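You operate a simulated robot arm through the tools that you are given. There is no shell and no other tool. Be economical: measure what you need, move in short steps, check, and stop when the job is done.

The job below is to be done with a simulated two-armed robot. You get a single attempt, and the scene is never put back.

TASK
Swap the flattened purple coil in the square carton for the small teal coil; fold it shut.
Fine: the purple coil goes on the middle of the blue mat; teal lies in the eye of the large black coil, unharmed; all four flaps flat; leave the other coils and the spoked ring.

It is judged by the outcome, as a careful person would: the job done as asked, and still so three seconds after it is handed in. It fails if anything else is knocked over, pushed out of place, dropped, spilled or broken. Flat cloth is picked up by pressing the open fingertips on it (5 to 10 N) and closing them slowly along it; thin cloth reads only 2 to 8 mm in the jaws.

THE ROBOT
Two 7-joint arms with fingered hands on one trunk, on a base that drives. Base frame: it is fixed to the floor where the robot stands at the start and does not move with it; the origin is under the middle of the robot, x ahead of it, y to its left, z up. Readings come in cm, rad, newtons and seconds.
The left shoulder is at the start at [7, 16.2, 127.1], the right one opposite. Places, roughly: blue mat [40, 50, 80]; square carton back flap [60, 10, 90]; square carton front flap [30, 10, 90]; square carton left flap [50, 30, 90]; square carton right flap [50, 0, 90]. Payload 4 kg a hand.
Tool frame (each hand has its own): the origin (TCP) lies between the finger pads and is the grasp point; the fingertips stand 2.6 cm ahead of it; z points along the fingers, y is the line along which they close. Largest opening 13.2 cm; the body of the gripper starts 7.3 cm behind the TCP. The gripper is a hand of 4 fingers: y runs from the thumb to the fingers, the wrist lies at [0, 0, -22.4] in the tool frame.
Orientation is that of the tool frame in the base frame, as a unit quaternion [x, y, z, w]. With the fingers straight down and closing along the base's y, the tool's x points along the base's -x, its y along +y and its z along -z.

THE INTERFACE
- The arms move only by the tool jog_arm. It takes "left_motion", "right_motion" or both (then of equal length, played together; a hand with none holds still); each is a list of rows, each a list of 6 numbers: the turn, a rotation vector about the base's x, y, z in rad, then the shift along the base's x, y, z in cm. In form: [[rx, ry, rz, tx, ty, tz], ...]. A call has 1 to 8 rows; each row shifts and turns the commanded pose from where the row before left it. A row lasts 0.2 s, in which the tool goes at most 5 cm and 0.15 rad; a call with a longer step from one row to the next is refused whole. A pose out of reach is approached as far as the arm can. The call stops where the force on the tool passes 40 N (or 10 N more than at its start, if that is more) or the arm is blocked; 0.2 s more then pass. In this call time passes only in rows, and 0.2 s behind the last. It gives the time, the measured TCP pose, the force on the tool (base axes), the opening and the grip force at its end, in the units of the frame above (readings bear some noise), with the torque about the TCP (base axes, N m) and any sound that the robot's microphone picked up.
- Cameras (640 x 400 px; columns grow to the right, rows downward): "scene" is now at [11.65, 3.89, 147.55]; the picture's right is [0.49, -0.87, 0.00], its down [-0.68, -0.38, -0.63] and it looks along [0.55, 0.30, -0.78] (base axes); focal length 257 px, centre (320, 200). "left" rides on the left gripper at [-7.3, 0.6, -9.4] in its tool frame; the picture's right is [-0.08, -1.00, 0.00], its down [0.78, -0.06, -0.62] and it looks along [0.61, -0.05, 0.79] (tool axes); focal length 230 px, centre (320, 200). "right" rides on the right gripper at [7.3, 0.6, -9.4] in its tool frame; the picture's right is [-0.08, 1.00, 0.00], its down [-0.79, -0.06, -0.62] and it looks along [-0.61, -0.05, 0.79] (tool axes); focal length 230 px, centre (320, 200).
- capture(camera): a new picture of that camera. It takes no simulated time.
- lift_body(by): slides the trunk up (or, below 0, down) by that many cm; the arms and the scene camera ride with it, the base frame stays. It gives what a move gives, with no picture.
- drive_base(legs): drives the robot by 1 to 6 legs, each [ahead, left, turn to the left] in cm, cm and rad, along the robot's own axes; the way and the turn of a leg run together, so that a leg with both is an arc; at most 150 cm and 3.142 rad a leg. The arms and the cameras ride along, it lands a little off, and it stops where it bumps. It gives what a move gives.
- set_fingers(finger1, finger2, finger3, thumb_bend, hand): sets how far each is bent, from 0 (flat) to 1 (curled in); at 0.3 the hand is open as for a grip, at 0.7 the pads meet at the TCP. One left out holds its place. A second passes; each finger stops where it meets its share of the squeeze, and holds until it gets a number again. It is the only way to open and close the hand. It gives what a move gives, with no picture; readings hold the bend of each and the force on the fingers (four entries, about 0 where the hand has none), thumb and palm.
- turn_head(pan, tilt): turns the head with the scene camera to pan (to the left, within 1.501 rad either way) and tilt (down, from -0.506 to 1.204), counted from straight ahead of the robot. It gives what a move gives.
- measure_at(camera, pixels): for up to 12 pixels [column, row] of the newest picture of that camera ("zoom" is the newest enlarged one), the place [x, y, z] in the base frame of the surface seen there, good to about 0.2 cm. It takes no simulated time.
- inspect(camera, box): a new picture of the part [left, top, right, bottom] of that camera's present view, enlarged. It takes no simulated time.
- hand_in(): hands the job in; it is judged then, once.

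Keep the steps short. Do not move on a guess: measure, check each grasp and each placing, and mend mistakes. In all there are 80 turns and 62 pictures (those below and enlarged ones count). Leave the grippers open and the arms clear of the work at the hand-in unless told otherwise, and finish with a single line.

The tools are called by a JSON object that holds its "op" and its "data". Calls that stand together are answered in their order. jog_arm: Moves the arms, as the interface text tells. Its arguments: {"type":"object","properties":{"left_motion":{"type":"array","items":{"type":"array","items":{"type":"number"}}},"right_motion":{"type":"array","items":{"type":"array","items":{"type":"number"}}}},"required":[]} The other tools are called the same way: lift_body (by) slides the trunk up or down; set_fingers (finger1, finger2, finger3, thumb_bend, hand) moves the fingers one by one; drive_base (legs) drives the base; turn_head (pan, tilt) turns the head that bears the scene camera; capture (camera) takes a picture; measure_at (camera, pixels) gives the place of the surface under pixels of a picture; inspect (camera, box) takes an enlarged picture of a part of a camera's view; hand_in () hands the job in.

At the start:

```text
clock: 0.0
left_position: [35.27, 43.28, 113.95]
left_orientation: [0.0, 1.0, 0.0, 0.0]
left_force: [1.0, -0.4, 0.4]
left_torque: [-0.01, 0.0, -0.01]
left_grip_width: 13.19
left_finger_force: 0.0
left_shape: jaw
left_bend: [0.3, 0.3, 0.3, 0.3]
left_finger forces: [0.0, 0.1, 0.1, 0.0, 0.1, 0.0]
right_position: [55.65, 2.59, 104.86]
right_orientation: [0.0, 1.0, 0.0, 0.001]
right_force: [0.1, 0.3, 0.3]
right_torque: [0.03, -0.02, -0.03]
right_grip_width: 13.18
right_finger_force: 0.0
right_shape: jaw
right_bend: [0.3, 0.3, 0.3, 0.3]
right_finger forces: [0.1, 0.0, 0.0, 0.1, 0.0, 0.1]
trunk travel left (down, up): [-75.0, 19.0]
robot x, y, heading: [0.09, -0.0, -0.002]
head pan, tilt: [0.508, 0.894]
```

scene: 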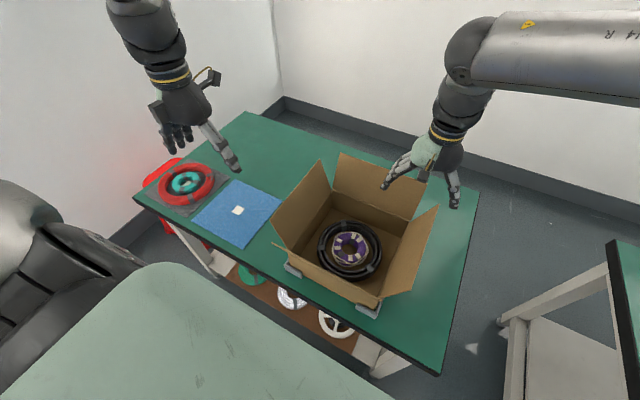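
right: 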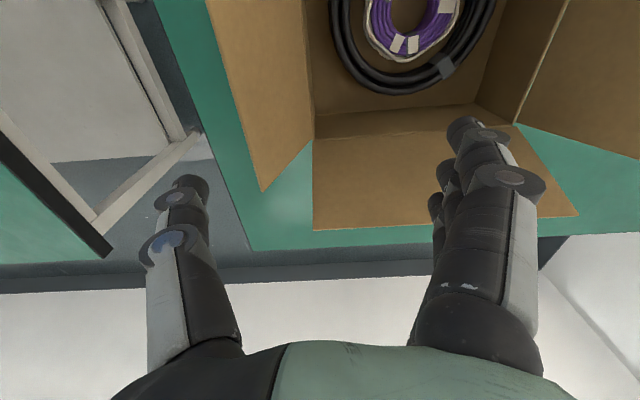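
left: 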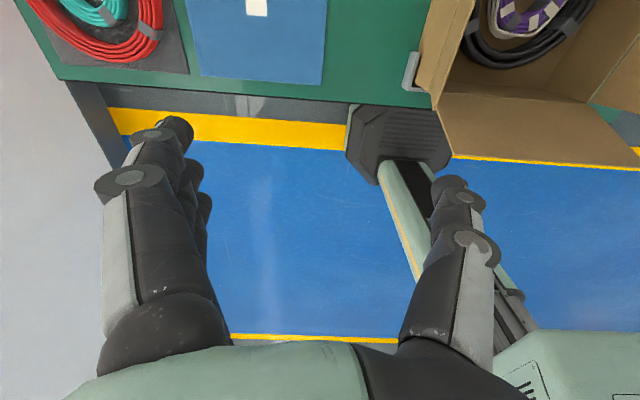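

The carton holds a purple coil in a black coil, and I see teal coils in the red coil and on the lower shelf. I'll enlarge both areas before moving.

{"op": "inspect", "data": {"camera": "scene", "box": [130, 140, 290, 240]}}

{"op": "inspect", "data": {"camera": "scene", "box": [200, 240, 400, 365]}}

{"op": "inspect", "data": {"camera": "scene", "box": [260, 150, 452, 320]}}

```text
4.00 times, centred on (210, 190) of scene
```

zoom: 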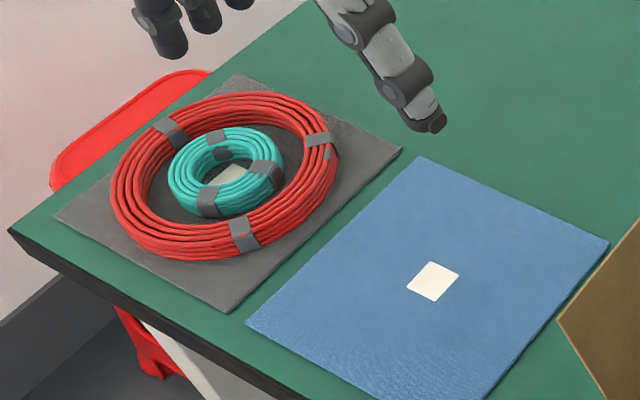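

```text
3.20 times, centred on (300, 302) of scene
```

zoom: 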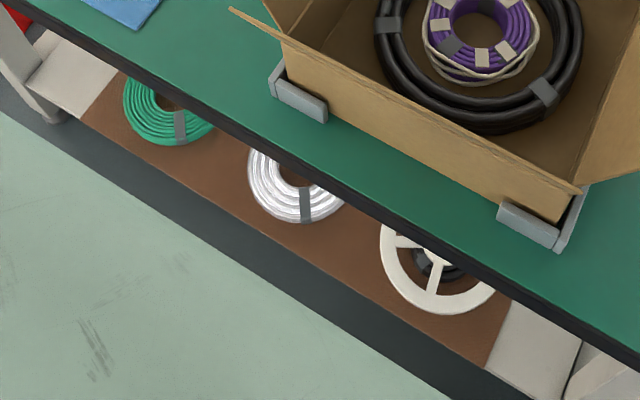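

```text
2.35 times, centred on (356, 235) of scene
```

zoom: 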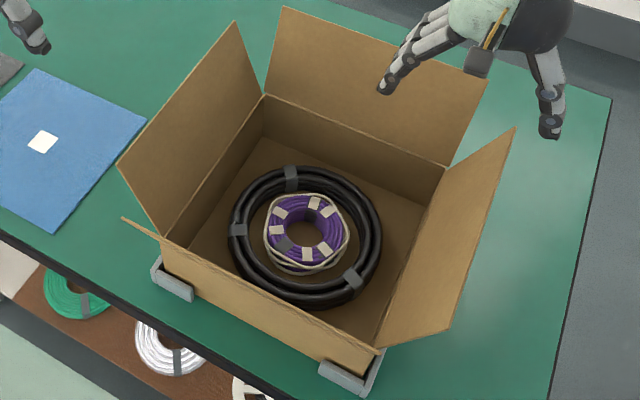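

The small teal coil sits inside the red coil on the grey mat; the shelf has green, white and the spoked ring. Now measuring the purple coil, carton, mat and teal coil.

{"op": "measure_at", "data": {"camera": "zoom", "pixels": [[276, 243], [300, 230], [335, 243], [303, 200], [303, 258], [240, 230], [370, 235], [262, 97], [444, 165], [165, 236], [378, 350], [270, 150]]}}

{"op": "measure_at", "data": {"camera": "scene", "pixels": [[186, 181], [172, 183], [199, 180], [185, 173], [187, 191], [238, 210], [233, 180], [282, 201], [248, 248], [192, 221], [157, 190], [213, 182]]}}

{"op": "measure_at", "data": {"camera": "scene", "pixels": [[322, 160], [272, 215], [341, 153], [422, 170], [438, 206], [406, 290], [272, 243], [380, 303], [295, 272], [367, 311], [340, 330], [243, 275]]}}

```text
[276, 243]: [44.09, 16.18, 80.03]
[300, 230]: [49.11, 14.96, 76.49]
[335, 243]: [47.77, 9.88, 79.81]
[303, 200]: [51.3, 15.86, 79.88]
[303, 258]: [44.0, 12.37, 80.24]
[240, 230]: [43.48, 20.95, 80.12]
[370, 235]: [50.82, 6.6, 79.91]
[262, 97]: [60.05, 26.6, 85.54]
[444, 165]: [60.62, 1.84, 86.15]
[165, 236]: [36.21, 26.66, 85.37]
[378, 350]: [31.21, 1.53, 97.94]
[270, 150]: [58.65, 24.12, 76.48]
```

```text
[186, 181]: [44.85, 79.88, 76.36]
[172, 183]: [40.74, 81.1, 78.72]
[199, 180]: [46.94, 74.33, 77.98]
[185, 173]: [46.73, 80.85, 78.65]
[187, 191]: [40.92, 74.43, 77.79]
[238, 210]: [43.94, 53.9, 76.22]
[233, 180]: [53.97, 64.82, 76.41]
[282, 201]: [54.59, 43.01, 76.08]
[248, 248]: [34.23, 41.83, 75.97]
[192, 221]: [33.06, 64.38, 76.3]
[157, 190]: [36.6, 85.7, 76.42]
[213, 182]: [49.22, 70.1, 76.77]
```

```text
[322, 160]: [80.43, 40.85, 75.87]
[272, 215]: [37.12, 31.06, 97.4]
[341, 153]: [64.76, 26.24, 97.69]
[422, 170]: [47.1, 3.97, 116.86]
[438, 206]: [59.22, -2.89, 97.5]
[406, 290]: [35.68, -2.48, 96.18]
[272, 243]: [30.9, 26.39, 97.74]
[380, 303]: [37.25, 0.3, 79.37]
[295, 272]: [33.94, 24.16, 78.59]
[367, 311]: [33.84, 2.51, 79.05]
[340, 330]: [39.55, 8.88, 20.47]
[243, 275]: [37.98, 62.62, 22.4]
```

Key places: purple centre about (47.5, 13, top 80), carton rim z≈86, flap tips ≈97.5, mat centre (43.9, 53.9, 76), teal about (43.8, 77.6, top 78.5). I'll bring the right hand above the purple coil, staying high, and look.

{"op": "jog_arm", "data": {"right_motion": [[0, 0, 0, -2.7, 3.5, 2], [0, 0, 0, -2.7, 3.5, 2], [0, 0, 0, -2.7, 3.5, 1]]}}

{"op": "capture", "data": {"camera": "right"}}

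{"op": "capture", "data": {"camera": "scene"}}

```text
clock: 0.8
left_position: [35.14, 43.35, 113.85]
left_orientation: [0.0, 1.0, -0.001, 0.001]
left_force: [-0.2, 1.3, -0.3]
left_torque: [-0.04, 0.0, -0.04]
left_grip_width: 13.16
left_finger_force: 0.1
left_shape: jaw
left_bend: [0.3, 0.3, 0.3, 0.3]
left_finger forces: [0.1, 0.0, 0.0, 0.1, 0.0, 0.0]
right_position: [47.59, 12.79, 109.84]
right_orientation: [0.001, 1.0, -0.001, -0.001]
right_force: [-0.1, 0.1, 0.7]
right_torque: [0.0, -0.03, 0.04]
right_grip_width: 13.19
right_finger_force: 0.0
right_shape: jaw
right_bend: [0.3, 0.3, 0.3, 0.3]
right_finger forces: [0.1, 0.1, 0.1, 0.0, 0.0, 0.0]
trunk travel left (down, up): [-75.0, 19.0]
robot x, y, heading: [0.17, -0.16, -0.001]
head pan, tilt: [0.508, 0.894]
```

```text
55 pictures are left
```

right: 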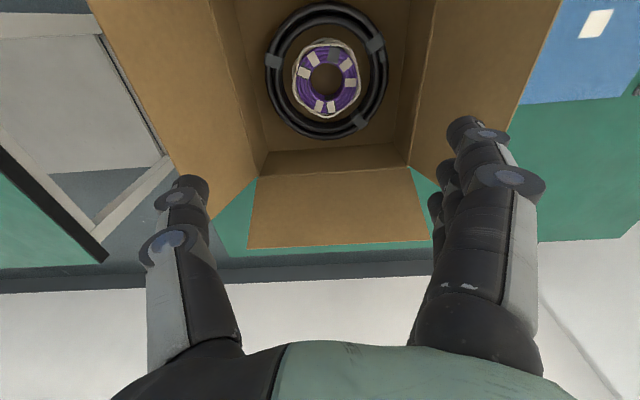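

```text
54 pictures are left
```

scene: 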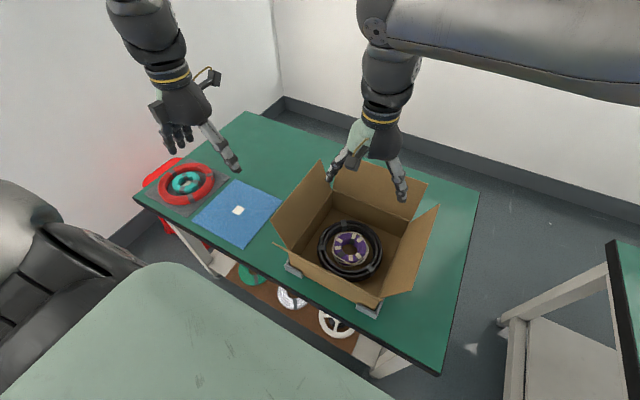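

The right camera sees the coil at about (326, 78). I'll enlarge and measure it.

{"op": "inspect", "data": {"camera": "right", "box": [246, 0, 406, 145]}}

```text
2.76 times, centred on (326, 72) of right
```

zoom: 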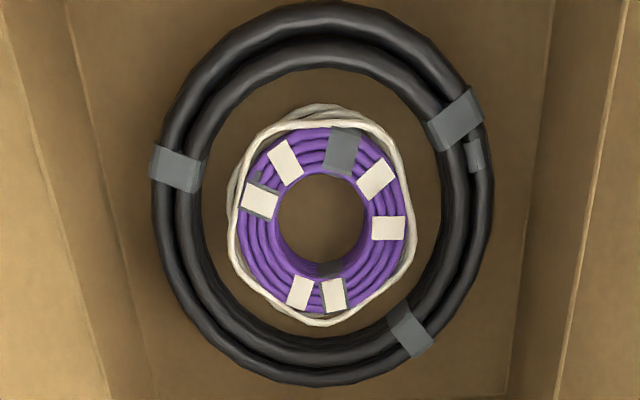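

{"op": "measure_at", "data": {"camera": "zoom", "pixels": [[252, 225], [390, 245], [320, 150], [320, 300], [320, 225], [232, 230], [414, 230], [322, 108], [330, 323], [215, 220], [425, 280], [186, 230]]}}

{"op": "measure_at", "data": {"camera": "zoom", "pixels": [[178, 200], [195, 200], [450, 230], [475, 200], [320, 30], [320, 62], [320, 348], [320, 375], [278, 215], [364, 215], [325, 262], [320, 175]]}}

{"op": "inspect", "data": {"camera": "scene", "box": [310, 210, 390, 285]}}

```text
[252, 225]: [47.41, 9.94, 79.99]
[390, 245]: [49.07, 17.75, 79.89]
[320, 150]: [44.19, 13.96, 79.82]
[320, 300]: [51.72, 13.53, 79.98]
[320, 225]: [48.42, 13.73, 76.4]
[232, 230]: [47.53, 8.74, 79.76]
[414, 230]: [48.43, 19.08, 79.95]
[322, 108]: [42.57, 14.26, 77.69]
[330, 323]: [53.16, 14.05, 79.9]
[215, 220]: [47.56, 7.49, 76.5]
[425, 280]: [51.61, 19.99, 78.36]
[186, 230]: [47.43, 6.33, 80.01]
```

```text
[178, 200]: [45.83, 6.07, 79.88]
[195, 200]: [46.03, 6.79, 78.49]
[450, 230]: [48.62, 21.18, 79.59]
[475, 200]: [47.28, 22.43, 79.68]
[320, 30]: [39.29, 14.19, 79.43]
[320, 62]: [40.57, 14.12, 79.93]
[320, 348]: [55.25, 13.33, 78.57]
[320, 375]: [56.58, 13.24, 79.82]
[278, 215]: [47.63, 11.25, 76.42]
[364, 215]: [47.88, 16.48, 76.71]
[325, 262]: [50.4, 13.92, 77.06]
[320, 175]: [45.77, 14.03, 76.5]
```

```text
5.33 times, centred on (350, 248) of scene
```

zoom: 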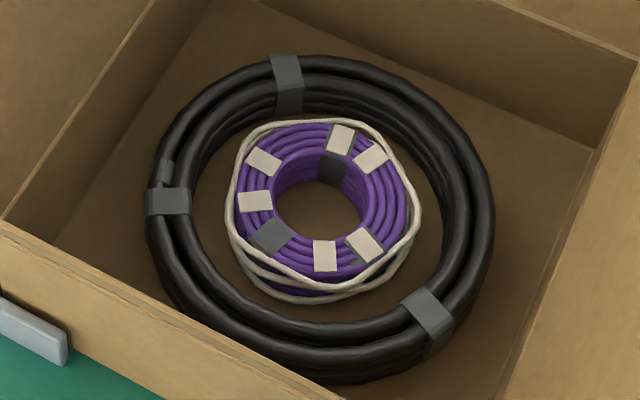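

Purple (with its twine) spans y 8.7–19.1, x 42.4–53.2, eye about 5 cm wide; black's inner edge is ~7 cm from the centre, so gap ≈1.7 cm. A pinch on the ring (thumb in the eye, fingers outside) suits. I'll preshape the right hand in the air and look.

{"op": "set_fingers", "data": {"hand": "right", "finger1": 0.54, "finger2": 0.54, "finger3": 0.54, "thumb_bend": 0.54}}

{"op": "capture", "data": {"camera": "right"}}

```text
clock: 1.8
left_position: [35.27, 43.3, 113.92]
left_orientation: [0.001, 1.0, 0.0, 0.0]
left_force: [0.3, -0.7, 0.2]
left_torque: [-0.01, -0.03, 0.01]
left_grip_width: 13.18
left_finger_force: 0.1
left_shape: jaw
left_bend: [0.3, 0.3, 0.3, 0.3]
left_finger forces: [0.0, 0.1, 0.1, 0.0, 0.0, 0.1]
right_position: [47.67, 12.75, 109.79]
right_orientation: [0.0, 1.0, 0.0, 0.0]
right_force: [-0.5, -0.4, 0.0]
right_torque: [-0.02, 0.02, 0.0]
right_grip_width: 5.88
right_finger_force: 0.0
right_shape: fingers
right_bend: [0.54, 0.54, 0.54, 0.54]
right_finger forces: [0.1, 0.1, 0.0, 0.0, 0.1, 0.0]
trunk travel left (down, up): [-75.0, 19.0]
robot x, y, heading: [0.1, 0.1, -0.0]
head pan, tilt: [0.508, 0.894]
```

```text
51 pictures are left
```

right: 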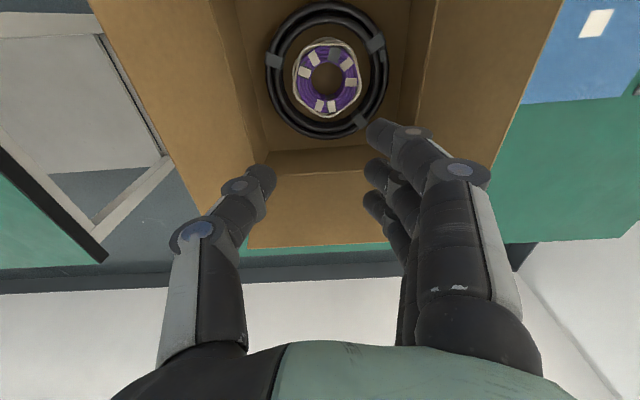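

I'll measure the fingertips to learn their layout relative to the TCP.

{"op": "measure_at", "data": {"camera": "right", "pixels": [[268, 177], [258, 185], [237, 188], [373, 130], [383, 130], [410, 132], [369, 170], [367, 203], [380, 170], [376, 205], [200, 230], [455, 170]]}}

{"op": "inspect", "data": {"camera": "right", "box": [200, 90, 440, 240]}}

```text
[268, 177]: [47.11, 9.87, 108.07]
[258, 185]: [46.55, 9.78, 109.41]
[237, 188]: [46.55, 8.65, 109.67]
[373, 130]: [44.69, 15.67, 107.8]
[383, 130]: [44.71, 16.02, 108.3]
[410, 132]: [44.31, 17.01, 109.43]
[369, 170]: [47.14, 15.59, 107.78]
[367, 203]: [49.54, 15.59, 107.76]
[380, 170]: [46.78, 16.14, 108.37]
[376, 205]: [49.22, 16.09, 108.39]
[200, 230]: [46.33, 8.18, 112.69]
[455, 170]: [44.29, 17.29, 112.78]
```

```text
2.67 times, centred on (320, 165) of right
```

zoom: 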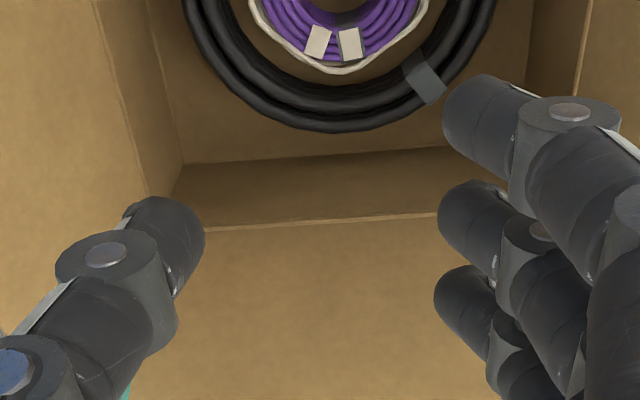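

Tip pads sit at ±(half grip width), 2.6 cm below the TCP; distal segments slope inward at larger bends. A gentle grip across the outer diameter keeps fingers straighter. I'll preshape for ~11 cm and check the slope.

{"op": "set_fingers", "data": {"hand": "right", "finger1": 0.395, "finger2": 0.365, "finger3": 0.395, "thumb_bend": 0.365}}

{"op": "inspect", "data": {"camera": "right", "box": [120, 80, 520, 330]}}

```text
clock: 2.8
left_position: [35.33, 43.23, 113.9]
left_orientation: [0.0, 1.0, 0.0, 0.0]
left_force: [0.3, 0.2, -0.3]
left_torque: [-0.03, -0.01, -0.02]
left_grip_width: 13.21
left_finger_force: 0.1
left_shape: jaw
left_bend: [0.3, 0.3, 0.3, 0.3]
left_finger forces: [0.1, 0.0, 0.1, 0.0, 0.0, 0.1]
right_position: [47.62, 12.83, 109.85]
right_orientation: [-0.001, 1.0, 0.0, 0.0]
right_force: [0.5, 0.5, 0.1]
right_torque: [0.01, -0.02, -0.04]
right_grip_width: 11.11
right_finger_force: 0.0
right_shape: fingers
right_bend: [0.39, 0.36, 0.39, 0.36]
right_finger forces: [0.0, 0.1, 0.1, 0.1, 0.0, 0.0]
trunk travel left (down, up): [-75.0, 19.0]
robot x, y, heading: [0.12, -0.09, -0.004]
head pan, tilt: [0.508, 0.894]
```

```text
1.60 times, centred on (320, 205) of right
```

zoom: 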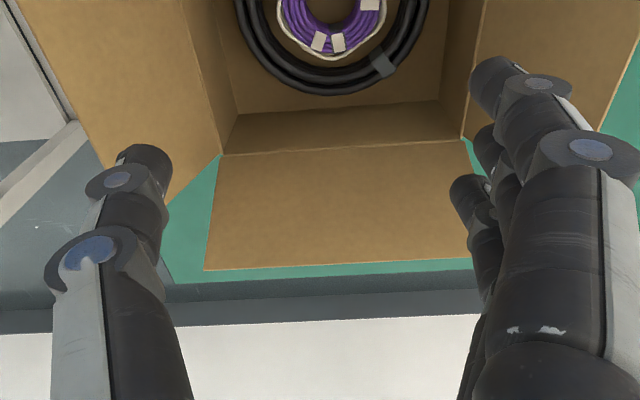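

{"op": "measure_at", "data": {"camera": "zoom", "pixels": [[474, 75], [485, 80], [500, 85], [540, 84], [590, 150], [168, 170], [150, 170], [140, 180], [115, 180], [92, 255], [478, 150], [455, 195]]}}

```text
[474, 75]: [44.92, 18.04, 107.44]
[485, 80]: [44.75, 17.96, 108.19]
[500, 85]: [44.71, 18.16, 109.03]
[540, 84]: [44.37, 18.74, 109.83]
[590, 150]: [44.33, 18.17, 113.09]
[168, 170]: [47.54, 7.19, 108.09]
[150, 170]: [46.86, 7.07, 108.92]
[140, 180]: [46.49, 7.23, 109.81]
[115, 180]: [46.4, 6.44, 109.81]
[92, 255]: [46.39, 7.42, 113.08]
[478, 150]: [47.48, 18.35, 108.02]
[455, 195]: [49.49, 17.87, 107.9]
```

Finger tips are nearly vertical at this bend, so they fit the gap. I'll centre over (48.0, 13.95) and descend to z≈92, then look.

{"op": "jog_arm", "data": {"right_motion": [[0, 0, 0, 0.4, 1.1, 0], [0, 0, 0, 0, 0, -4], [0, 0, 0, 0, 0, -4], [0, 0, 0, 0, 0, -4], [0, 0, 0, 0, 0, -4], [0, 0, 0, 0, 0, -2]]}}

{"op": "capture", "data": {"camera": "right"}}

{"op": "capture", "data": {"camera": "scene"}}

```text
clock: 4.2
left_position: [35.42, 43.23, 113.98]
left_orientation: [0.002, 1.0, 0.0, -0.001]
left_force: [-0.5, 0.9, 0.2]
left_torque: [0.0, -0.02, 0.0]
left_grip_width: 13.17
left_finger_force: 0.0
left_shape: jaw
left_bend: [0.3, 0.3, 0.3, 0.3]
left_finger forces: [0.0, 0.1, 0.1, 0.1, 0.0, 0.0]
right_position: [47.78, 14.06, 91.85]
right_orientation: [0.0, 1.0, 0.0, 0.0]
right_force: [-0.3, -0.1, 0.3]
right_torque: [0.0, 0.02, -0.01]
right_grip_width: 11.12
right_finger_force: 0.0
right_shape: fingers
right_bend: [0.39, 0.36, 0.39, 0.36]
right_finger forces: [0.0, 0.0, 0.0, 0.1, 0.0, 0.0]
trunk travel left (down, up): [-75.0, 19.0]
robot x, y, heading: [-0.05, 0.36, 0.001]
head pan, tilt: [0.508, 0.894]
```

```text
48 pictures are left
```

right: 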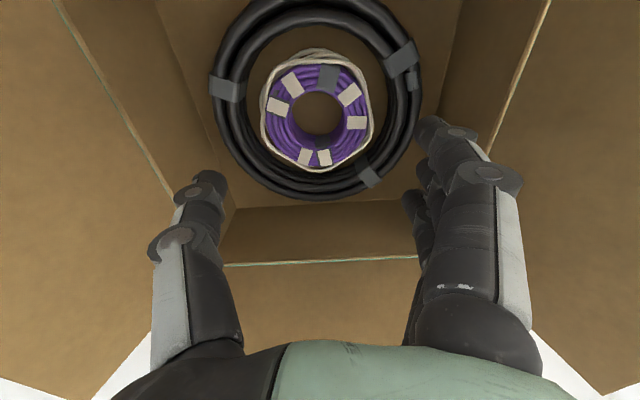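

```text
47 pictures are left
```

scene: 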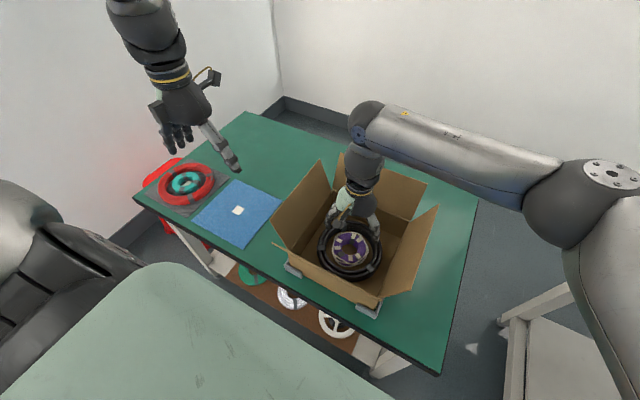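

The forearm passes over the right flap; I'll check its height there before going lower.

{"op": "measure_at", "data": {"camera": "scene", "pixels": [[370, 130], [400, 130], [430, 140], [460, 160], [500, 180], [550, 190], [440, 180], [590, 200], [365, 165], [360, 185]]}}

```text
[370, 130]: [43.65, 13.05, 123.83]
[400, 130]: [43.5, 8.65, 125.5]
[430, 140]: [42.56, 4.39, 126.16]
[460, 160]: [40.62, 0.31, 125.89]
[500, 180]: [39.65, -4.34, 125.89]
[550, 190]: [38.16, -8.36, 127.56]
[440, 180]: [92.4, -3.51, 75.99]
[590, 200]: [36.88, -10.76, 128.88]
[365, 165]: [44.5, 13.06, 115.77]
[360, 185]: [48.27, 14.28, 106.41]
```

Forearm top is ~126 (underside ~116), leaving clearance after an 11 cm descent. I'll re-measure the coil edges from this closer view.

{"op": "measure_at", "data": {"camera": "right", "pixels": [[264, 110], [373, 110], [316, 52], [316, 170], [270, 112], [366, 108], [240, 115], [408, 108], [243, 130], [398, 130], [196, 180], [425, 125]]}}

```text
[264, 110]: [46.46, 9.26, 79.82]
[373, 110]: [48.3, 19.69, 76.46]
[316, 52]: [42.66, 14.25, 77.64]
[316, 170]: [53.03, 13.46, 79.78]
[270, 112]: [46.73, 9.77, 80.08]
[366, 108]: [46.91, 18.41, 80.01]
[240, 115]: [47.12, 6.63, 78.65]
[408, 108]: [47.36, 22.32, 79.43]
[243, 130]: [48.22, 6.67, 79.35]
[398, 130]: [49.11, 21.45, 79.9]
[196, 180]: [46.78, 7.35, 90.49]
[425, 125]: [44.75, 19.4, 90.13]
```

Purple centre is (47.9, 13.9). Descending with a 0.1 cm trim to z≈80.4, slowly at the end.

{"op": "jog_arm", "data": {"right_motion": [[0, 0, 0, 0.1, -0.1, -3], [0, 0, 0, 0, 0, -3], [0, 0, 0, 0, 0, -2.5], [0, 0, 0, 0, 0, -1], [0, 0, 0, 0, 0, -1]]}}

{"op": "capture", "data": {"camera": "right"}}

```text
clock: 5.3
left_position: [35.09, 43.21, 114.11]
left_orientation: [0.0, 1.0, 0.0, 0.0]
left_force: [-0.4, 0.3, 0.0]
left_torque: [0.01, 0.04, -0.02]
left_grip_width: 13.18
left_finger_force: 0.1
left_shape: jaw
left_bend: [0.3, 0.3, 0.3, 0.3]
left_finger forces: [0.0, 0.1, 0.0, 0.1, 0.0, 0.0]
right_position: [47.99, 14.46, 82.56]
right_orientation: [-0.003, 1.0, 0.003, 0.003]
right_force: [-5.8, 0.6, 22.7]
right_torque: [-1.41, 0.17, -0.34]
right_grip_width: 11.68
right_finger_force: 12.8
right_shape: fingers
right_bend: [0.4, 0.39, 0.39, 0.35]
right_finger forces: [0.8, 4.4, 0.0, 0.0, 19.8, 0.0]
trunk travel left (down, up): [-75.0, 19.0]
robot x, y, heading: [0.06, -0.27, 0.006]
head pan, tilt: [0.508, 0.894]
stopped in row 5 (right hand): the force on the tool passed its limit (the readings are from after the stop); the commanded pose is now the measured one
```

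```text
46 pictures are left
```

right: 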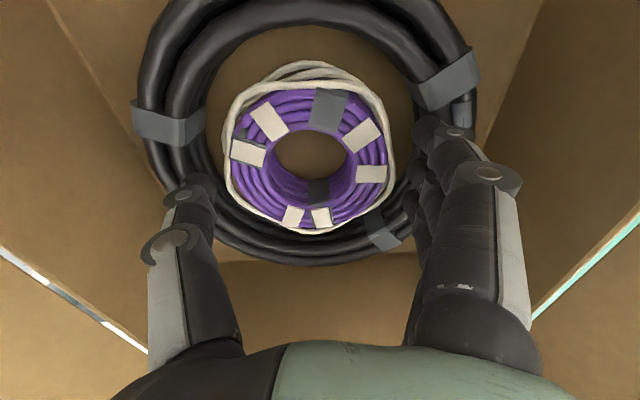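

Contact at z≈82.6: the thumb (20 N) is touching the black coil. I'll lift 1.5 cm and re-measure precisely.

{"op": "jog_arm", "data": {"right_motion": [[0, 0, 0, 0, -0.3, 1], [0, 0, 0, 0, 0, 1]]}}

{"op": "inspect", "data": {"camera": "right", "box": [120, 0, 520, 250]}}

```text
clock: 5.9
left_position: [35.34, 43.22, 114.01]
left_orientation: [0.0, 1.0, 0.0, 0.0]
left_force: [-0.3, -0.6, 0.4]
left_torque: [0.01, -0.02, 0.01]
left_grip_width: 13.18
left_finger_force: 0.0
left_shape: jaw
left_bend: [0.3, 0.3, 0.3, 0.3]
left_finger forces: [0.1, 0.0, 0.1, 0.0, 0.0, 0.0]
right_position: [48.26, 14.06, 84.47]
right_orientation: [-0.001, 1.0, 0.004, 0.002]
right_force: [-0.5, 0.2, 0.9]
right_torque: [-0.01, 0.0, 0.02]
right_grip_width: 11.25
right_finger_force: 0.1
right_shape: fingers
right_bend: [0.39, 0.36, 0.39, 0.36]
right_finger forces: [0.2, 0.0, 0.0, 0.1, 0.1, 0.0]
trunk travel left (down, up): [-75.0, 19.0]
robot x, y, heading: [0.01, 0.25, 0.002]
head pan, tilt: [0.508, 0.894]
```

```text
1.60 times, centred on (320, 125) of right
```

zoom: 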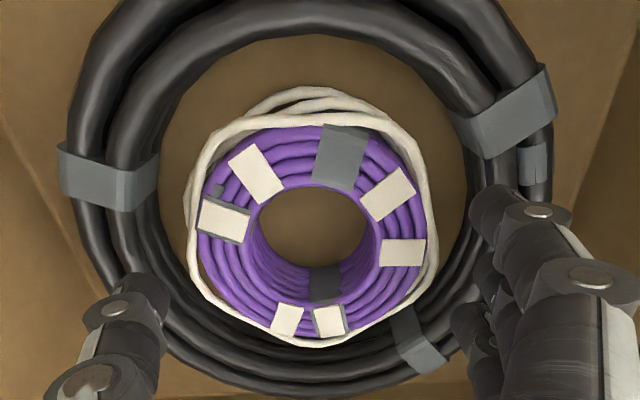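

{"op": "measure_at", "data": {"camera": "zoom", "pixels": [[194, 230], [434, 240], [320, 90], [310, 340], [200, 230], [425, 245], [310, 118], [310, 325], [125, 260], [500, 200], [320, 45], [320, 360]]}}

{"op": "measure_at", "data": {"camera": "zoom", "pixels": [[165, 280], [140, 285], [100, 315], [475, 200], [490, 200], [545, 212], [475, 275], [460, 320], [150, 220], [480, 250], [160, 190], [467, 190]]}}

```text
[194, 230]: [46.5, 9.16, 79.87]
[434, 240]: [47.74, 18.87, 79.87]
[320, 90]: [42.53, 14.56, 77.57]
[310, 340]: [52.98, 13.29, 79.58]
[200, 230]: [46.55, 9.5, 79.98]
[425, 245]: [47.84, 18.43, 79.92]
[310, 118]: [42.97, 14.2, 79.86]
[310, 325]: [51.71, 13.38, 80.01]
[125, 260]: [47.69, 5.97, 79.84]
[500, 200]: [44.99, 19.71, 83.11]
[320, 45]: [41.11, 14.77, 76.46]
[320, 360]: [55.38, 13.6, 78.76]
```

```text
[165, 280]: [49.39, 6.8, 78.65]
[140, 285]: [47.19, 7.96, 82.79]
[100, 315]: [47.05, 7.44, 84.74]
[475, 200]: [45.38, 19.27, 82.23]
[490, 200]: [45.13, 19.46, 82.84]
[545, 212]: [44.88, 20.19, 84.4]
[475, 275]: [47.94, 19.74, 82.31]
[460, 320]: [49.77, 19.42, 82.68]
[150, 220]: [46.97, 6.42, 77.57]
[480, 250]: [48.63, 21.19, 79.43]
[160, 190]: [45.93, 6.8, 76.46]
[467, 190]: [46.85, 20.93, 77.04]
```

Now centred in y (thumb inner ≈8.35, finger 2 inner ≈19.65, purple 9.1–18.9). The fingers' outer side is too near the black coil, so I'll close them slightly and descend gently.

{"op": "set_fingers", "data": {"hand": "right", "finger1": 0.415, "finger2": 0.388, "finger3": 0.415, "thumb_bend": 0.38}}

{"op": "jog_arm", "data": {"right_motion": [[0, 0, 0, 0, 0, -0.9], [0, 0, 0, 0, 0, -0.9], [0, 0, 0, 0, 0, -0.5]]}}

{"op": "inspect", "data": {"camera": "right", "box": [120, 0, 520, 250]}}

```text
clock: 6.9
left_position: [35.31, 43.35, 113.97]
left_orientation: [0.0, 1.0, 0.0, 0.0]
left_force: [-0.8, -0.3, 0.4]
left_torque: [-0.04, 0.0, 0.02]
left_grip_width: 13.17
left_finger_force: 0.1
left_shape: jaw
left_bend: [0.3, 0.3, 0.3, 0.3]
left_finger forces: [0.1, 0.0, 0.0, 0.1, 0.0, 0.1]
right_position: [48.13, 14.03, 84.34]
right_orientation: [-0.002, 1.0, 0.003, 0.002]
right_force: [0.8, -0.3, -0.1]
right_torque: [-0.04, -0.02, -0.03]
right_grip_width: 10.66
right_finger_force: 0.1
right_shape: fingers
right_bend: [0.41, 0.38, 0.41, 0.38]
right_finger forces: [0.1, 0.1, 0.1, 0.1, 0.0, 0.0]
trunk travel left (down, up): [-75.0, 19.0]
robot x, y, heading: [0.19, -0.05, -0.003]
head pan, tilt: [0.508, 0.894]
```

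```text
clock: 7.7
left_position: [35.35, 43.33, 113.94]
left_orientation: [-0.001, 1.0, 0.0, 0.0]
left_force: [0.5, 0.9, -1.0]
left_torque: [-0.02, -0.03, 0.0]
left_grip_width: 13.19
left_finger_force: 0.0
left_shape: jaw
left_bend: [0.3, 0.3, 0.3, 0.3]
left_finger forces: [0.0, 0.1, 0.1, 0.0, 0.2, 0.0]
right_position: [48.28, 13.95, 82.02]
right_orientation: [-0.003, 1.0, 0.003, 0.002]
right_force: [-0.6, 0.8, 0.3]
right_torque: [0.05, 0.0, -0.04]
right_grip_width: 10.64
right_finger_force: 0.1
right_shape: fingers
right_bend: [0.41, 0.38, 0.41, 0.38]
right_finger forces: [0.0, 0.0, 0.0, 0.0, 0.0, 0.0]
trunk travel left (down, up): [-75.0, 19.0]
robot x, y, heading: [0.35, -0.06, -0.002]
head pan, tilt: [0.508, 0.894]
```

```text
1.60 times, centred on (320, 125) of right
```

zoom: 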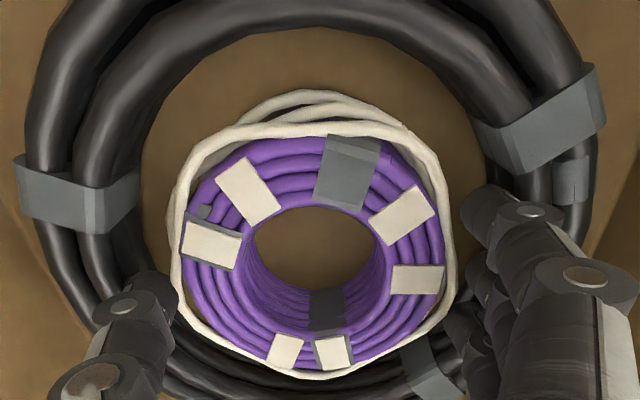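

No contact, tips now just inside the gap. Going down another 1.6 cm.

{"op": "jog_arm", "data": {"right_motion": [[0, 0, 0, 0, 0, -0.6], [0, 0, 0, 0, 0, -0.5], [0, 0, 0, 0, 0, -0.5], [0, 0, 0, 0, 0, -0.3]]}}

```text
clock: 8.7
left_position: [35.35, 43.18, 113.89]
left_orientation: [0.0, 1.0, -0.001, 0.0]
left_force: [-0.1, -0.2, 0.3]
left_torque: [0.0, 0.0, -0.02]
left_grip_width: 13.17
left_finger_force: 0.1
left_shape: jaw
left_bend: [0.3, 0.3, 0.3, 0.3]
left_finger forces: [0.0, 0.1, 0.0, 0.1, 0.0, 0.0]
right_position: [48.11, 14.05, 80.12]
right_orientation: [-0.001, 1.0, 0.003, 0.002]
right_force: [-0.2, -0.5, 0.4]
right_torque: [0.05, -0.02, 0.01]
right_grip_width: 10.65
right_finger_force: 0.4
right_shape: fingers
right_bend: [0.41, 0.38, 0.41, 0.38]
right_finger forces: [0.0, 1.0, 0.0, 0.1, 0.0, 0.0]
trunk travel left (down, up): [-75.0, 19.0]
robot x, y, heading: [-0.01, -0.48, 0.001]
head pan, tilt: [0.508, 0.894]
```

Tips at z≈77.5, no load. Closing gently.

{"op": "set_fingers", "data": {"hand": "right", "finger1": 0.46, "finger2": 0.43, "finger3": 0.46, "thumb_bend": 0.43}}

```text
clock: 9.7
left_position: [35.3, 43.27, 114.03]
left_orientation: [0.0, 1.0, 0.0, 0.0]
left_force: [0.7, -0.5, -0.7]
left_torque: [-0.04, -0.01, 0.02]
left_grip_width: 13.19
left_finger_force: 0.2
left_shape: jaw
left_bend: [0.3, 0.3, 0.3, 0.3]
left_finger forces: [0.1, 0.0, 0.0, 0.1, 0.1, 0.0]
right_position: [48.21, 14.11, 80.1]
right_orientation: [-0.002, 1.0, 0.002, 0.003]
right_force: [-0.2, 0.1, -0.3]
right_torque: [0.02, 0.02, 0.01]
right_grip_width: 9.41
right_finger_force: 1.7
right_shape: fingers
right_bend: [0.44, 0.42, 0.45, 0.42]
right_finger forces: [1.1, 0.8, 0.3, 0.1, 2.3, 0.0]
trunk travel left (down, up): [-75.0, 19.0]
robot x, y, heading: [-0.1, -0.01, 0.002]
head pan, tilt: [0.508, 0.894]
```

Light contact (2.3 N, width 9.4). A bit more squeeze.

{"op": "set_fingers", "data": {"hand": "right", "finger1": 0.5, "finger2": 0.47, "finger3": 0.5, "thumb_bend": 0.47}}

{"op": "inspect", "data": {"camera": "right", "box": [120, 0, 520, 250]}}

```text
clock: 10.7
left_position: [35.29, 43.39, 114.0]
left_orientation: [0.0, 1.0, -0.001, 0.0]
left_force: [0.6, -0.3, -0.5]
left_torque: [0.01, 0.01, 0.04]
left_grip_width: 13.18
left_finger_force: 0.0
left_shape: jaw
left_bend: [0.3, 0.3, 0.3, 0.3]
left_finger forces: [0.0, 0.0, 0.0, 0.1, 0.0, 0.1]
right_position: [48.26, 14.2, 80.08]
right_orientation: [-0.002, 1.0, 0.002, 0.003]
right_force: [-0.1, 1.2, 0.3]
right_torque: [0.1, 0.02, 0.01]
right_grip_width: 9.21
right_finger_force: 9.3
right_shape: fingers
right_bend: [0.45, 0.43, 0.46, 0.44]
right_finger forces: [3.5, 3.2, 2.8, 0.1, 8.7, 0.1]
trunk travel left (down, up): [-75.0, 19.0]
robot x, y, heading: [0.04, 0.36, -0.001]
head pan, tilt: [0.508, 0.894]
```

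```text
1.60 times, centred on (320, 125) of right
```

zoom: 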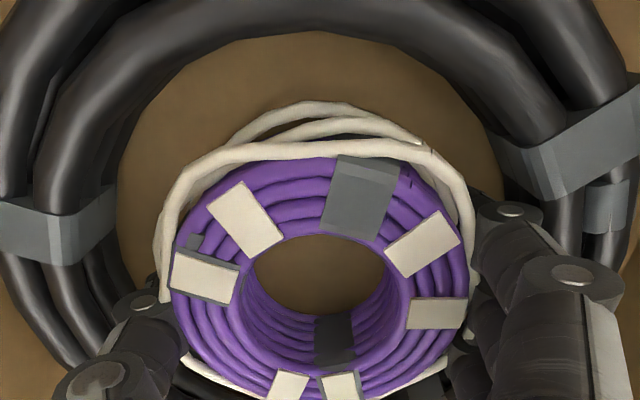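

All digits touch (≈3 N each, thumb 8.7). Lifting 4 cm as a test.

{"op": "jog_arm", "data": {"right_motion": [[0, 0, 0, 0, 0, 0.5], [0, 0, 0, 0, 0, 1], [0, 0, 0, 0, 0, 1.5], [0, 0, 0, 0, 0, 1.5]]}}

{"op": "capture", "data": {"camera": "right"}}

```text
clock: 11.7
left_position: [35.31, 43.29, 113.9]
left_orientation: [0.0, 1.0, 0.0, -0.001]
left_force: [-0.5, 0.0, 0.6]
left_torque: [-0.01, 0.03, -0.03]
left_grip_width: 13.19
left_finger_force: 0.1
left_shape: jaw
left_bend: [0.3, 0.3, 0.3, 0.3]
left_finger forces: [0.1, 0.0, 0.0, 0.0, 0.0, 0.0]
right_position: [48.19, 14.03, 84.7]
right_orientation: [-0.002, 1.0, 0.002, 0.001]
right_force: [0.1, 0.1, -0.8]
right_torque: [-0.01, 0.0, 0.03]
right_grip_width: 9.19
right_finger_force: 9.0
right_shape: fingers
right_bend: [0.45, 0.43, 0.46, 0.44]
right_finger forces: [3.4, 3.1, 2.6, 0.1, 9.1, 0.0]
trunk travel left (down, up): [-75.0, 19.0]
robot x, y, heading: [0.06, 0.07, -0.001]
head pan, tilt: [0.508, 0.894]
```

```text
42 pictures are left
```

right: 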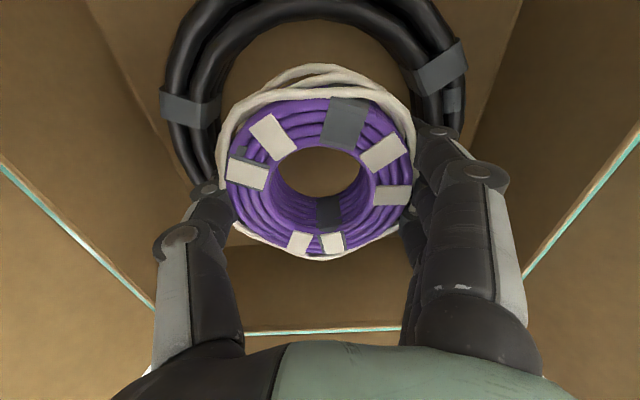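

The coil, with its twine, is held. I'll lift to z≈108, and measure the wall on the left before driving.

{"op": "jog_arm", "data": {"right_motion": [[0, 0, 0, 0, 0, 3], [0, 0, 0, 0, 0, 3], [0, 0, 0, 0, 0, 3], [0, 0, 0, 0, 0, 3], [0, 0, 0, 0, 0, 3], [0, 0, 0, 0, 0, 3], [0, 0, 0, 0, 0, 3], [0, 0, 0, 0, 0, 2.5]]}}

{"op": "capture", "data": {"camera": "scene"}}

{"op": "measure_at", "data": {"camera": "scene", "pixels": [[100, 150], [50, 150], [90, 220], [200, 60], [165, 215], [143, 200], [260, 270], [20, 60], [360, 248]]}}

```text
clock: 13.5
left_position: [35.32, 43.27, 113.87]
left_orientation: [0.0, 1.0, 0.001, 0.0]
left_force: [-0.5, -0.2, 0.0]
left_torque: [-0.01, -0.01, 0.02]
left_grip_width: 13.17
left_finger_force: 0.1
left_shape: jaw
left_bend: [0.3, 0.3, 0.3, 0.3]
left_finger forces: [0.0, 0.1, 0.0, 0.0, 0.0, 0.0]
right_position: [48.08, 13.93, 108.43]
right_orientation: [-0.002, 1.0, 0.003, 0.002]
right_force: [-0.1, -0.4, -1.5]
right_torque: [-0.01, 0.04, -0.01]
right_grip_width: 9.18
right_finger_force: 9.1
right_shape: fingers
right_bend: [0.45, 0.43, 0.46, 0.44]
right_finger forces: [3.3, 2.8, 2.5, 0.0, 8.9, 0.0]
trunk travel left (down, up): [-75.0, 19.0]
robot x, y, heading: [-0.53, -0.0, -0.002]
head pan, tilt: [0.508, 0.894]
```

```text
41 pictures are left
```

scene: 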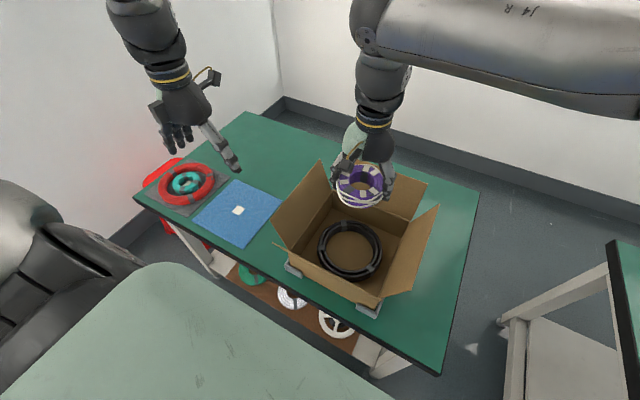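

```text
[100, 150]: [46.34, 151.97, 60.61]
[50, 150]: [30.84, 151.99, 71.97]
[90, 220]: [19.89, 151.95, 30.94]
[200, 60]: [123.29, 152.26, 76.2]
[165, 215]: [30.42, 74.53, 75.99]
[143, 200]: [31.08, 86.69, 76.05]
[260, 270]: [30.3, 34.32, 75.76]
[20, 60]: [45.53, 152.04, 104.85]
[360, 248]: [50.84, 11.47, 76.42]
```

The wall is at y≈152, ample room. Driving 40 cm left so the right hand is above the blue mat.

{"op": "drive_base", "data": {"legs": [[0, 20, 0], [0, 20, 0]]}}

{"op": "capture", "data": {"camera": "scene"}}

```text
clock: 16.4
left_position: [35.08, 83.63, 114.16]
left_orientation: [-0.001, 1.0, 0.001, 0.0]
left_force: [0.2, 0.3, 0.5]
left_torque: [-0.02, 0.01, -0.01]
left_grip_width: 13.17
left_finger_force: 0.1
left_shape: jaw
left_bend: [0.3, 0.3, 0.3, 0.3]
left_finger forces: [0.0, 0.0, 0.0, 0.1, 0.0, 0.0]
right_position: [47.88, 54.43, 108.44]
right_orientation: [-0.004, 1.0, 0.004, 0.003]
right_force: [0.0, 0.1, -1.6]
right_torque: [0.03, 0.02, -0.02]
right_grip_width: 9.21
right_finger_force: 8.9
right_shape: fingers
right_bend: [0.45, 0.43, 0.46, 0.44]
right_finger forces: [3.4, 3.0, 2.8, 0.1, 9.0, 0.1]
trunk travel left (down, up): [-75.0, 19.0]
robot x, y, heading: [-0.06, 40.26, 0.008]
head pan, tilt: [0.508, 0.894]
```

```text
40 pictures are left
```

scene: 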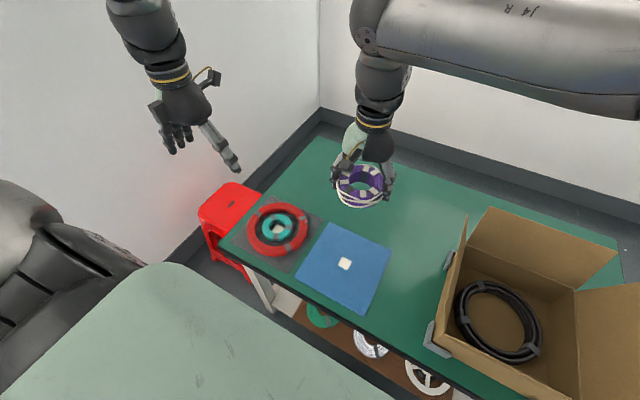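

Now measuring the mat label (345,264), mat corners, the held coil, and the teal coil from here.

{"op": "measure_at", "data": {"camera": "scene", "pixels": [[345, 264], [330, 224], [390, 250], [363, 314], [297, 278], [278, 229], [266, 230], [291, 226], [279, 217], [278, 239], [300, 226], [253, 233]]}}

{"op": "inspect", "data": {"camera": "scene", "box": [225, 150, 425, 275]}}

```text
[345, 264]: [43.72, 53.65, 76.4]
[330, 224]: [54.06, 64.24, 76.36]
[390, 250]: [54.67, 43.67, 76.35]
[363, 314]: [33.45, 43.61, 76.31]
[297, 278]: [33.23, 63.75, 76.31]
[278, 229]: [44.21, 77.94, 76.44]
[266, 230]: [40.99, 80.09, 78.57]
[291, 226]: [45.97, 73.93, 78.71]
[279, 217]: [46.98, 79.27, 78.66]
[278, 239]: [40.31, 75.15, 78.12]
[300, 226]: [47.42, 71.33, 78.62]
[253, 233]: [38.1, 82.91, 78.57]
```

```text
3.20 times, centred on (325, 212) of scene
```

zoom: 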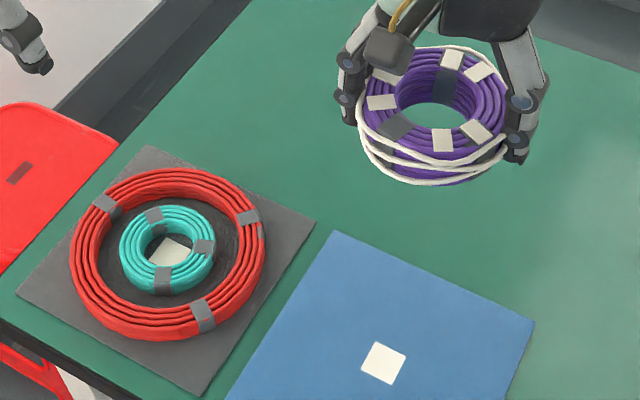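

Mat centre (43.8, 53.75, 76.35). Moving over it and down to z≈84, then checking.

{"op": "jog_arm", "data": {"right_motion": [[0, 0, 0, -2, -0.3, -1], [0, 0, 0, -1.9, -0.3, -4], [0, 0, 0, 0, 0, -4], [0, 0, 0, 0, 0, -4], [0, 0, 0, 0, 0, -4], [0, 0, 0, 0, 0, -4], [0, 0, 0, 0, 0, -3.5]]}}

{"op": "inspect", "data": {"camera": "right", "box": [120, 0, 520, 250]}}

{"op": "measure_at", "data": {"camera": "zoom", "pixels": [[320, 240], [180, 240], [450, 240], [320, 170], [320, 350], [330, 260], [310, 280]]}}

```text
clock: 18.0
left_position: [35.2, 83.88, 114.05]
left_orientation: [-0.001, 1.0, 0.001, 0.001]
left_force: [-0.3, -0.1, 0.0]
left_torque: [0.0, 0.0, 0.02]
left_grip_width: 13.2
left_finger_force: 0.0
left_shape: jaw
left_bend: [0.3, 0.3, 0.3, 0.3]
left_finger forces: [0.1, 0.0, 0.0, 0.0, 0.0, 0.0]
right_position: [44.06, 53.96, 83.74]
right_orientation: [-0.002, 1.0, 0.002, 0.002]
right_force: [0.7, -0.4, -0.8]
right_torque: [-0.01, 0.01, -0.01]
right_grip_width: 9.17
right_finger_force: 9.1
right_shape: fingers
right_bend: [0.45, 0.43, 0.46, 0.44]
right_finger forces: [3.4, 2.9, 2.7, 0.1, 8.9, 0.0]
trunk travel left (down, up): [-75.0, 19.0]
robot x, y, heading: [-0.06, 40.19, 0.003]
head pan, tilt: [0.508, 0.894]
```

```text
1.60 times, centred on (320, 125) of right
```

zoom: 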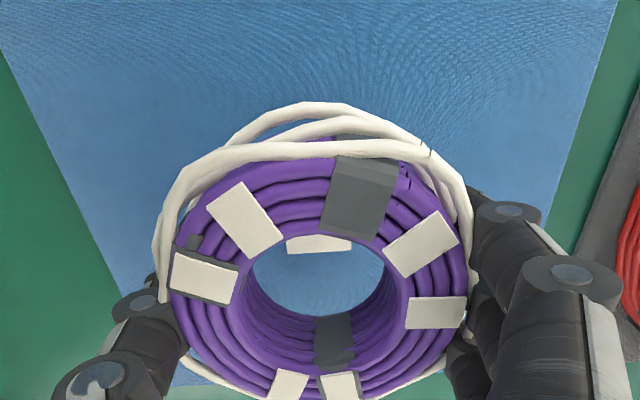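

```text
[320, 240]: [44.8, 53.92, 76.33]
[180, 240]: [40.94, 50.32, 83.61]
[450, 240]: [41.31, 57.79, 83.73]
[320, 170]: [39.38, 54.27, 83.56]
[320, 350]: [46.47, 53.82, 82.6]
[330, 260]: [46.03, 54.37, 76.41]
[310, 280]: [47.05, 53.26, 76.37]
```

Coil centre is about (43.8, 54.0). Trimming y −0.2 and lowering 3.5 cm gently.

{"op": "jog_arm", "data": {"right_motion": [[0, 0, 0, 0, -0.2, -1.2], [0, 0, 0, 0, 0, -1], [0, 0, 0, 0, 0, -0.7], [0, 0, 0, 0, 0, -0.4], [0, 0, 0, 0, 0, -0.2]]}}

```text
clock: 19.2
left_position: [35.07, 83.73, 114.03]
left_orientation: [-0.001, 1.0, 0.0, 0.0]
left_force: [0.0, -0.4, -0.2]
left_torque: [-0.02, 0.05, -0.01]
left_grip_width: 13.19
left_finger_force: 0.1
left_shape: jaw
left_bend: [0.3, 0.3, 0.3, 0.3]
left_finger forces: [0.1, 0.0, 0.0, 0.1, 0.1, 0.0]
right_position: [44.03, 53.74, 80.37]
right_orientation: [-0.003, 1.0, 0.003, 0.003]
right_force: [0.2, -0.2, -1.2]
right_torque: [0.01, 0.0, 0.0]
right_grip_width: 9.21
right_finger_force: 9.1
right_shape: fingers
right_bend: [0.45, 0.43, 0.46, 0.44]
right_finger forces: [3.4, 3.0, 2.7, 0.1, 8.8, 0.0]
trunk travel left (down, up): [-75.0, 19.0]
robot x, y, heading: [0.16, 40.26, 0.006]
head pan, tilt: [0.508, 0.894]
```

Not yet touching (force still −1.2). Lowering a few more millimetres.

{"op": "jog_arm", "data": {"right_motion": [[0, 0, 0, 0, 0, -0.2], [0, 0, 0, 0, 0, -0.15]]}}

```text
clock: 19.8
left_position: [34.99, 83.88, 113.97]
left_orientation: [-0.001, 1.0, 0.0, 0.0]
left_force: [-0.2, 0.4, -0.5]
left_torque: [-0.01, -0.01, 0.01]
left_grip_width: 13.19
left_finger_force: 0.0
left_shape: jaw
left_bend: [0.3, 0.3, 0.3, 0.3]
left_finger forces: [0.0, 0.0, 0.1, 0.0, 0.1, 0.1]
right_position: [44.25, 53.74, 80.0]
right_orientation: [-0.003, 1.0, 0.003, 0.003]
right_force: [-0.3, -0.2, 1.5]
right_torque: [0.09, 0.02, 0.0]
right_grip_width: 9.17
right_finger_force: 8.7
right_shape: fingers
right_bend: [0.45, 0.43, 0.46, 0.44]
right_finger forces: [3.3, 2.9, 2.6, 0.1, 9.3, 0.0]
trunk travel left (down, up): [-75.0, 19.0]
robot x, y, heading: [0.08, 40.5, 0.006]
head pan, tilt: [0.508, 0.894]
```

Touched down (+1.5 N). Opening the fingers evenly, then rising.

{"op": "set_fingers", "data": {"hand": "right", "finger1": 0.37, "finger2": 0.35, "finger3": 0.37, "thumb_bend": 0.35}}

{"op": "jog_arm", "data": {"right_motion": [[0, 0, 0, 0, 0, 1], [0, 0, 0, 0, 0, 2], [0, 0, 0, 0, 0, 4], [0, 0, 0, 0, 0, 4], [0, 0, 0, 0, 0, 4], [0, 0, 0, 0, 0, 3]]}}

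{"op": "capture", "data": {"camera": "right"}}

```text
clock: 20.8
left_position: [34.98, 83.9, 114.12]
left_orientation: [0.0, 1.0, 0.001, 0.0]
left_force: [0.5, 1.0, -0.8]
left_torque: [0.02, -0.01, -0.03]
left_grip_width: 13.2
left_finger_force: 0.1
left_shape: jaw
left_bend: [0.3, 0.3, 0.3, 0.3]
left_finger forces: [0.0, 0.0, 0.1, 0.0, 0.1, 0.0]
right_position: [44.22, 53.8, 79.89]
right_orientation: [-0.003, 1.0, 0.003, 0.002]
right_force: [1.1, -0.4, -0.5]
right_torque: [0.03, 0.01, 0.01]
right_grip_width: 11.58
right_finger_force: 0.1
right_shape: fingers
right_bend: [0.37, 0.35, 0.37, 0.35]
right_finger forces: [0.0, 0.0, 0.0, 0.1, 0.0, 0.0]
trunk travel left (down, up): [-75.0, 19.0]
robot x, y, heading: [0.04, 40.36, 0.004]
head pan, tilt: [0.508, 0.894]
```

```text
clock: 22.2
left_position: [35.02, 83.86, 114.01]
left_orientation: [-0.001, 1.0, 0.0, 0.001]
left_force: [0.1, -0.8, -0.2]
left_torque: [-0.01, -0.02, 0.02]
left_grip_width: 13.17
left_finger_force: 0.1
left_shape: jaw
left_bend: [0.3, 0.3, 0.3, 0.3]
left_finger forces: [0.0, 0.0, 0.1, 0.0, 0.0, 0.0]
right_position: [43.96, 53.75, 98.12]
right_orientation: [-0.003, 1.0, 0.003, 0.003]
right_force: [0.4, -0.9, 0.0]
right_torque: [-0.04, -0.01, 0.0]
right_grip_width: 11.63
right_finger_force: 0.1
right_shape: fingers
right_bend: [0.37, 0.35, 0.37, 0.35]
right_finger forces: [0.0, 0.1, 0.0, 0.0, 0.0, 0.1]
trunk travel left (down, up): [-75.0, 19.0]
robot x, y, heading: [0.27, 40.48, 0.001]
head pan, tilt: [0.508, 0.894]
```

```text
37 pictures are left
```

right: 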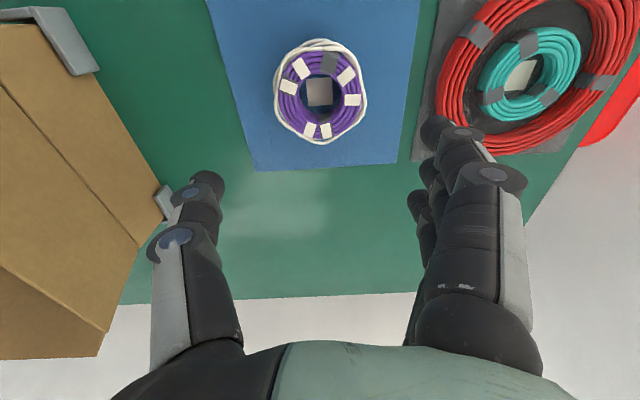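

Purple sits centred on the label. Next: drive 24 cm left to put the right hand over the teal coil.

{"op": "drive_base", "data": {"legs": [[0, 23.9, 0]]}}

{"op": "inspect", "data": {"camera": "right", "box": [160, 0, 480, 200]}}

```text
clock: 23.9
left_position: [35.07, 107.26, 114.04]
left_orientation: [0.0, 1.0, 0.001, -0.001]
left_force: [-0.9, -0.1, -0.1]
left_torque: [0.01, -0.01, 0.04]
left_grip_width: 13.18
left_finger_force: 0.0
left_shape: jaw
left_bend: [0.3, 0.3, 0.3, 0.3]
left_finger forces: [0.0, 0.0, 0.0, 0.0, 0.0, 0.0]
right_position: [44.14, 77.24, 98.2]
right_orientation: [-0.001, 1.0, 0.004, 0.002]
right_force: [0.6, 0.1, 0.1]
right_torque: [-0.01, 0.0, 0.0]
right_grip_width: 11.61
right_finger_force: 0.0
right_shape: fingers
right_bend: [0.37, 0.35, 0.37, 0.35]
right_finger forces: [0.0, 0.0, 0.0, 0.1, 0.0, 0.0]
trunk travel left (down, up): [-75.0, 19.0]
robot x, y, heading: [-0.39, 64.06, -0.001]
head pan, tilt: [0.508, 0.894]
```

```text
2.00 times, centred on (320, 100) of right
```

zoom: 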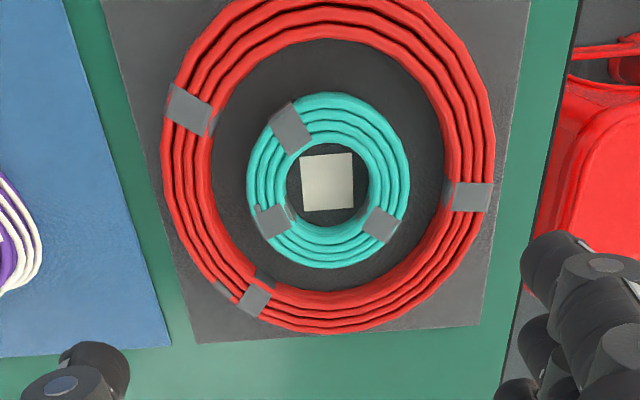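

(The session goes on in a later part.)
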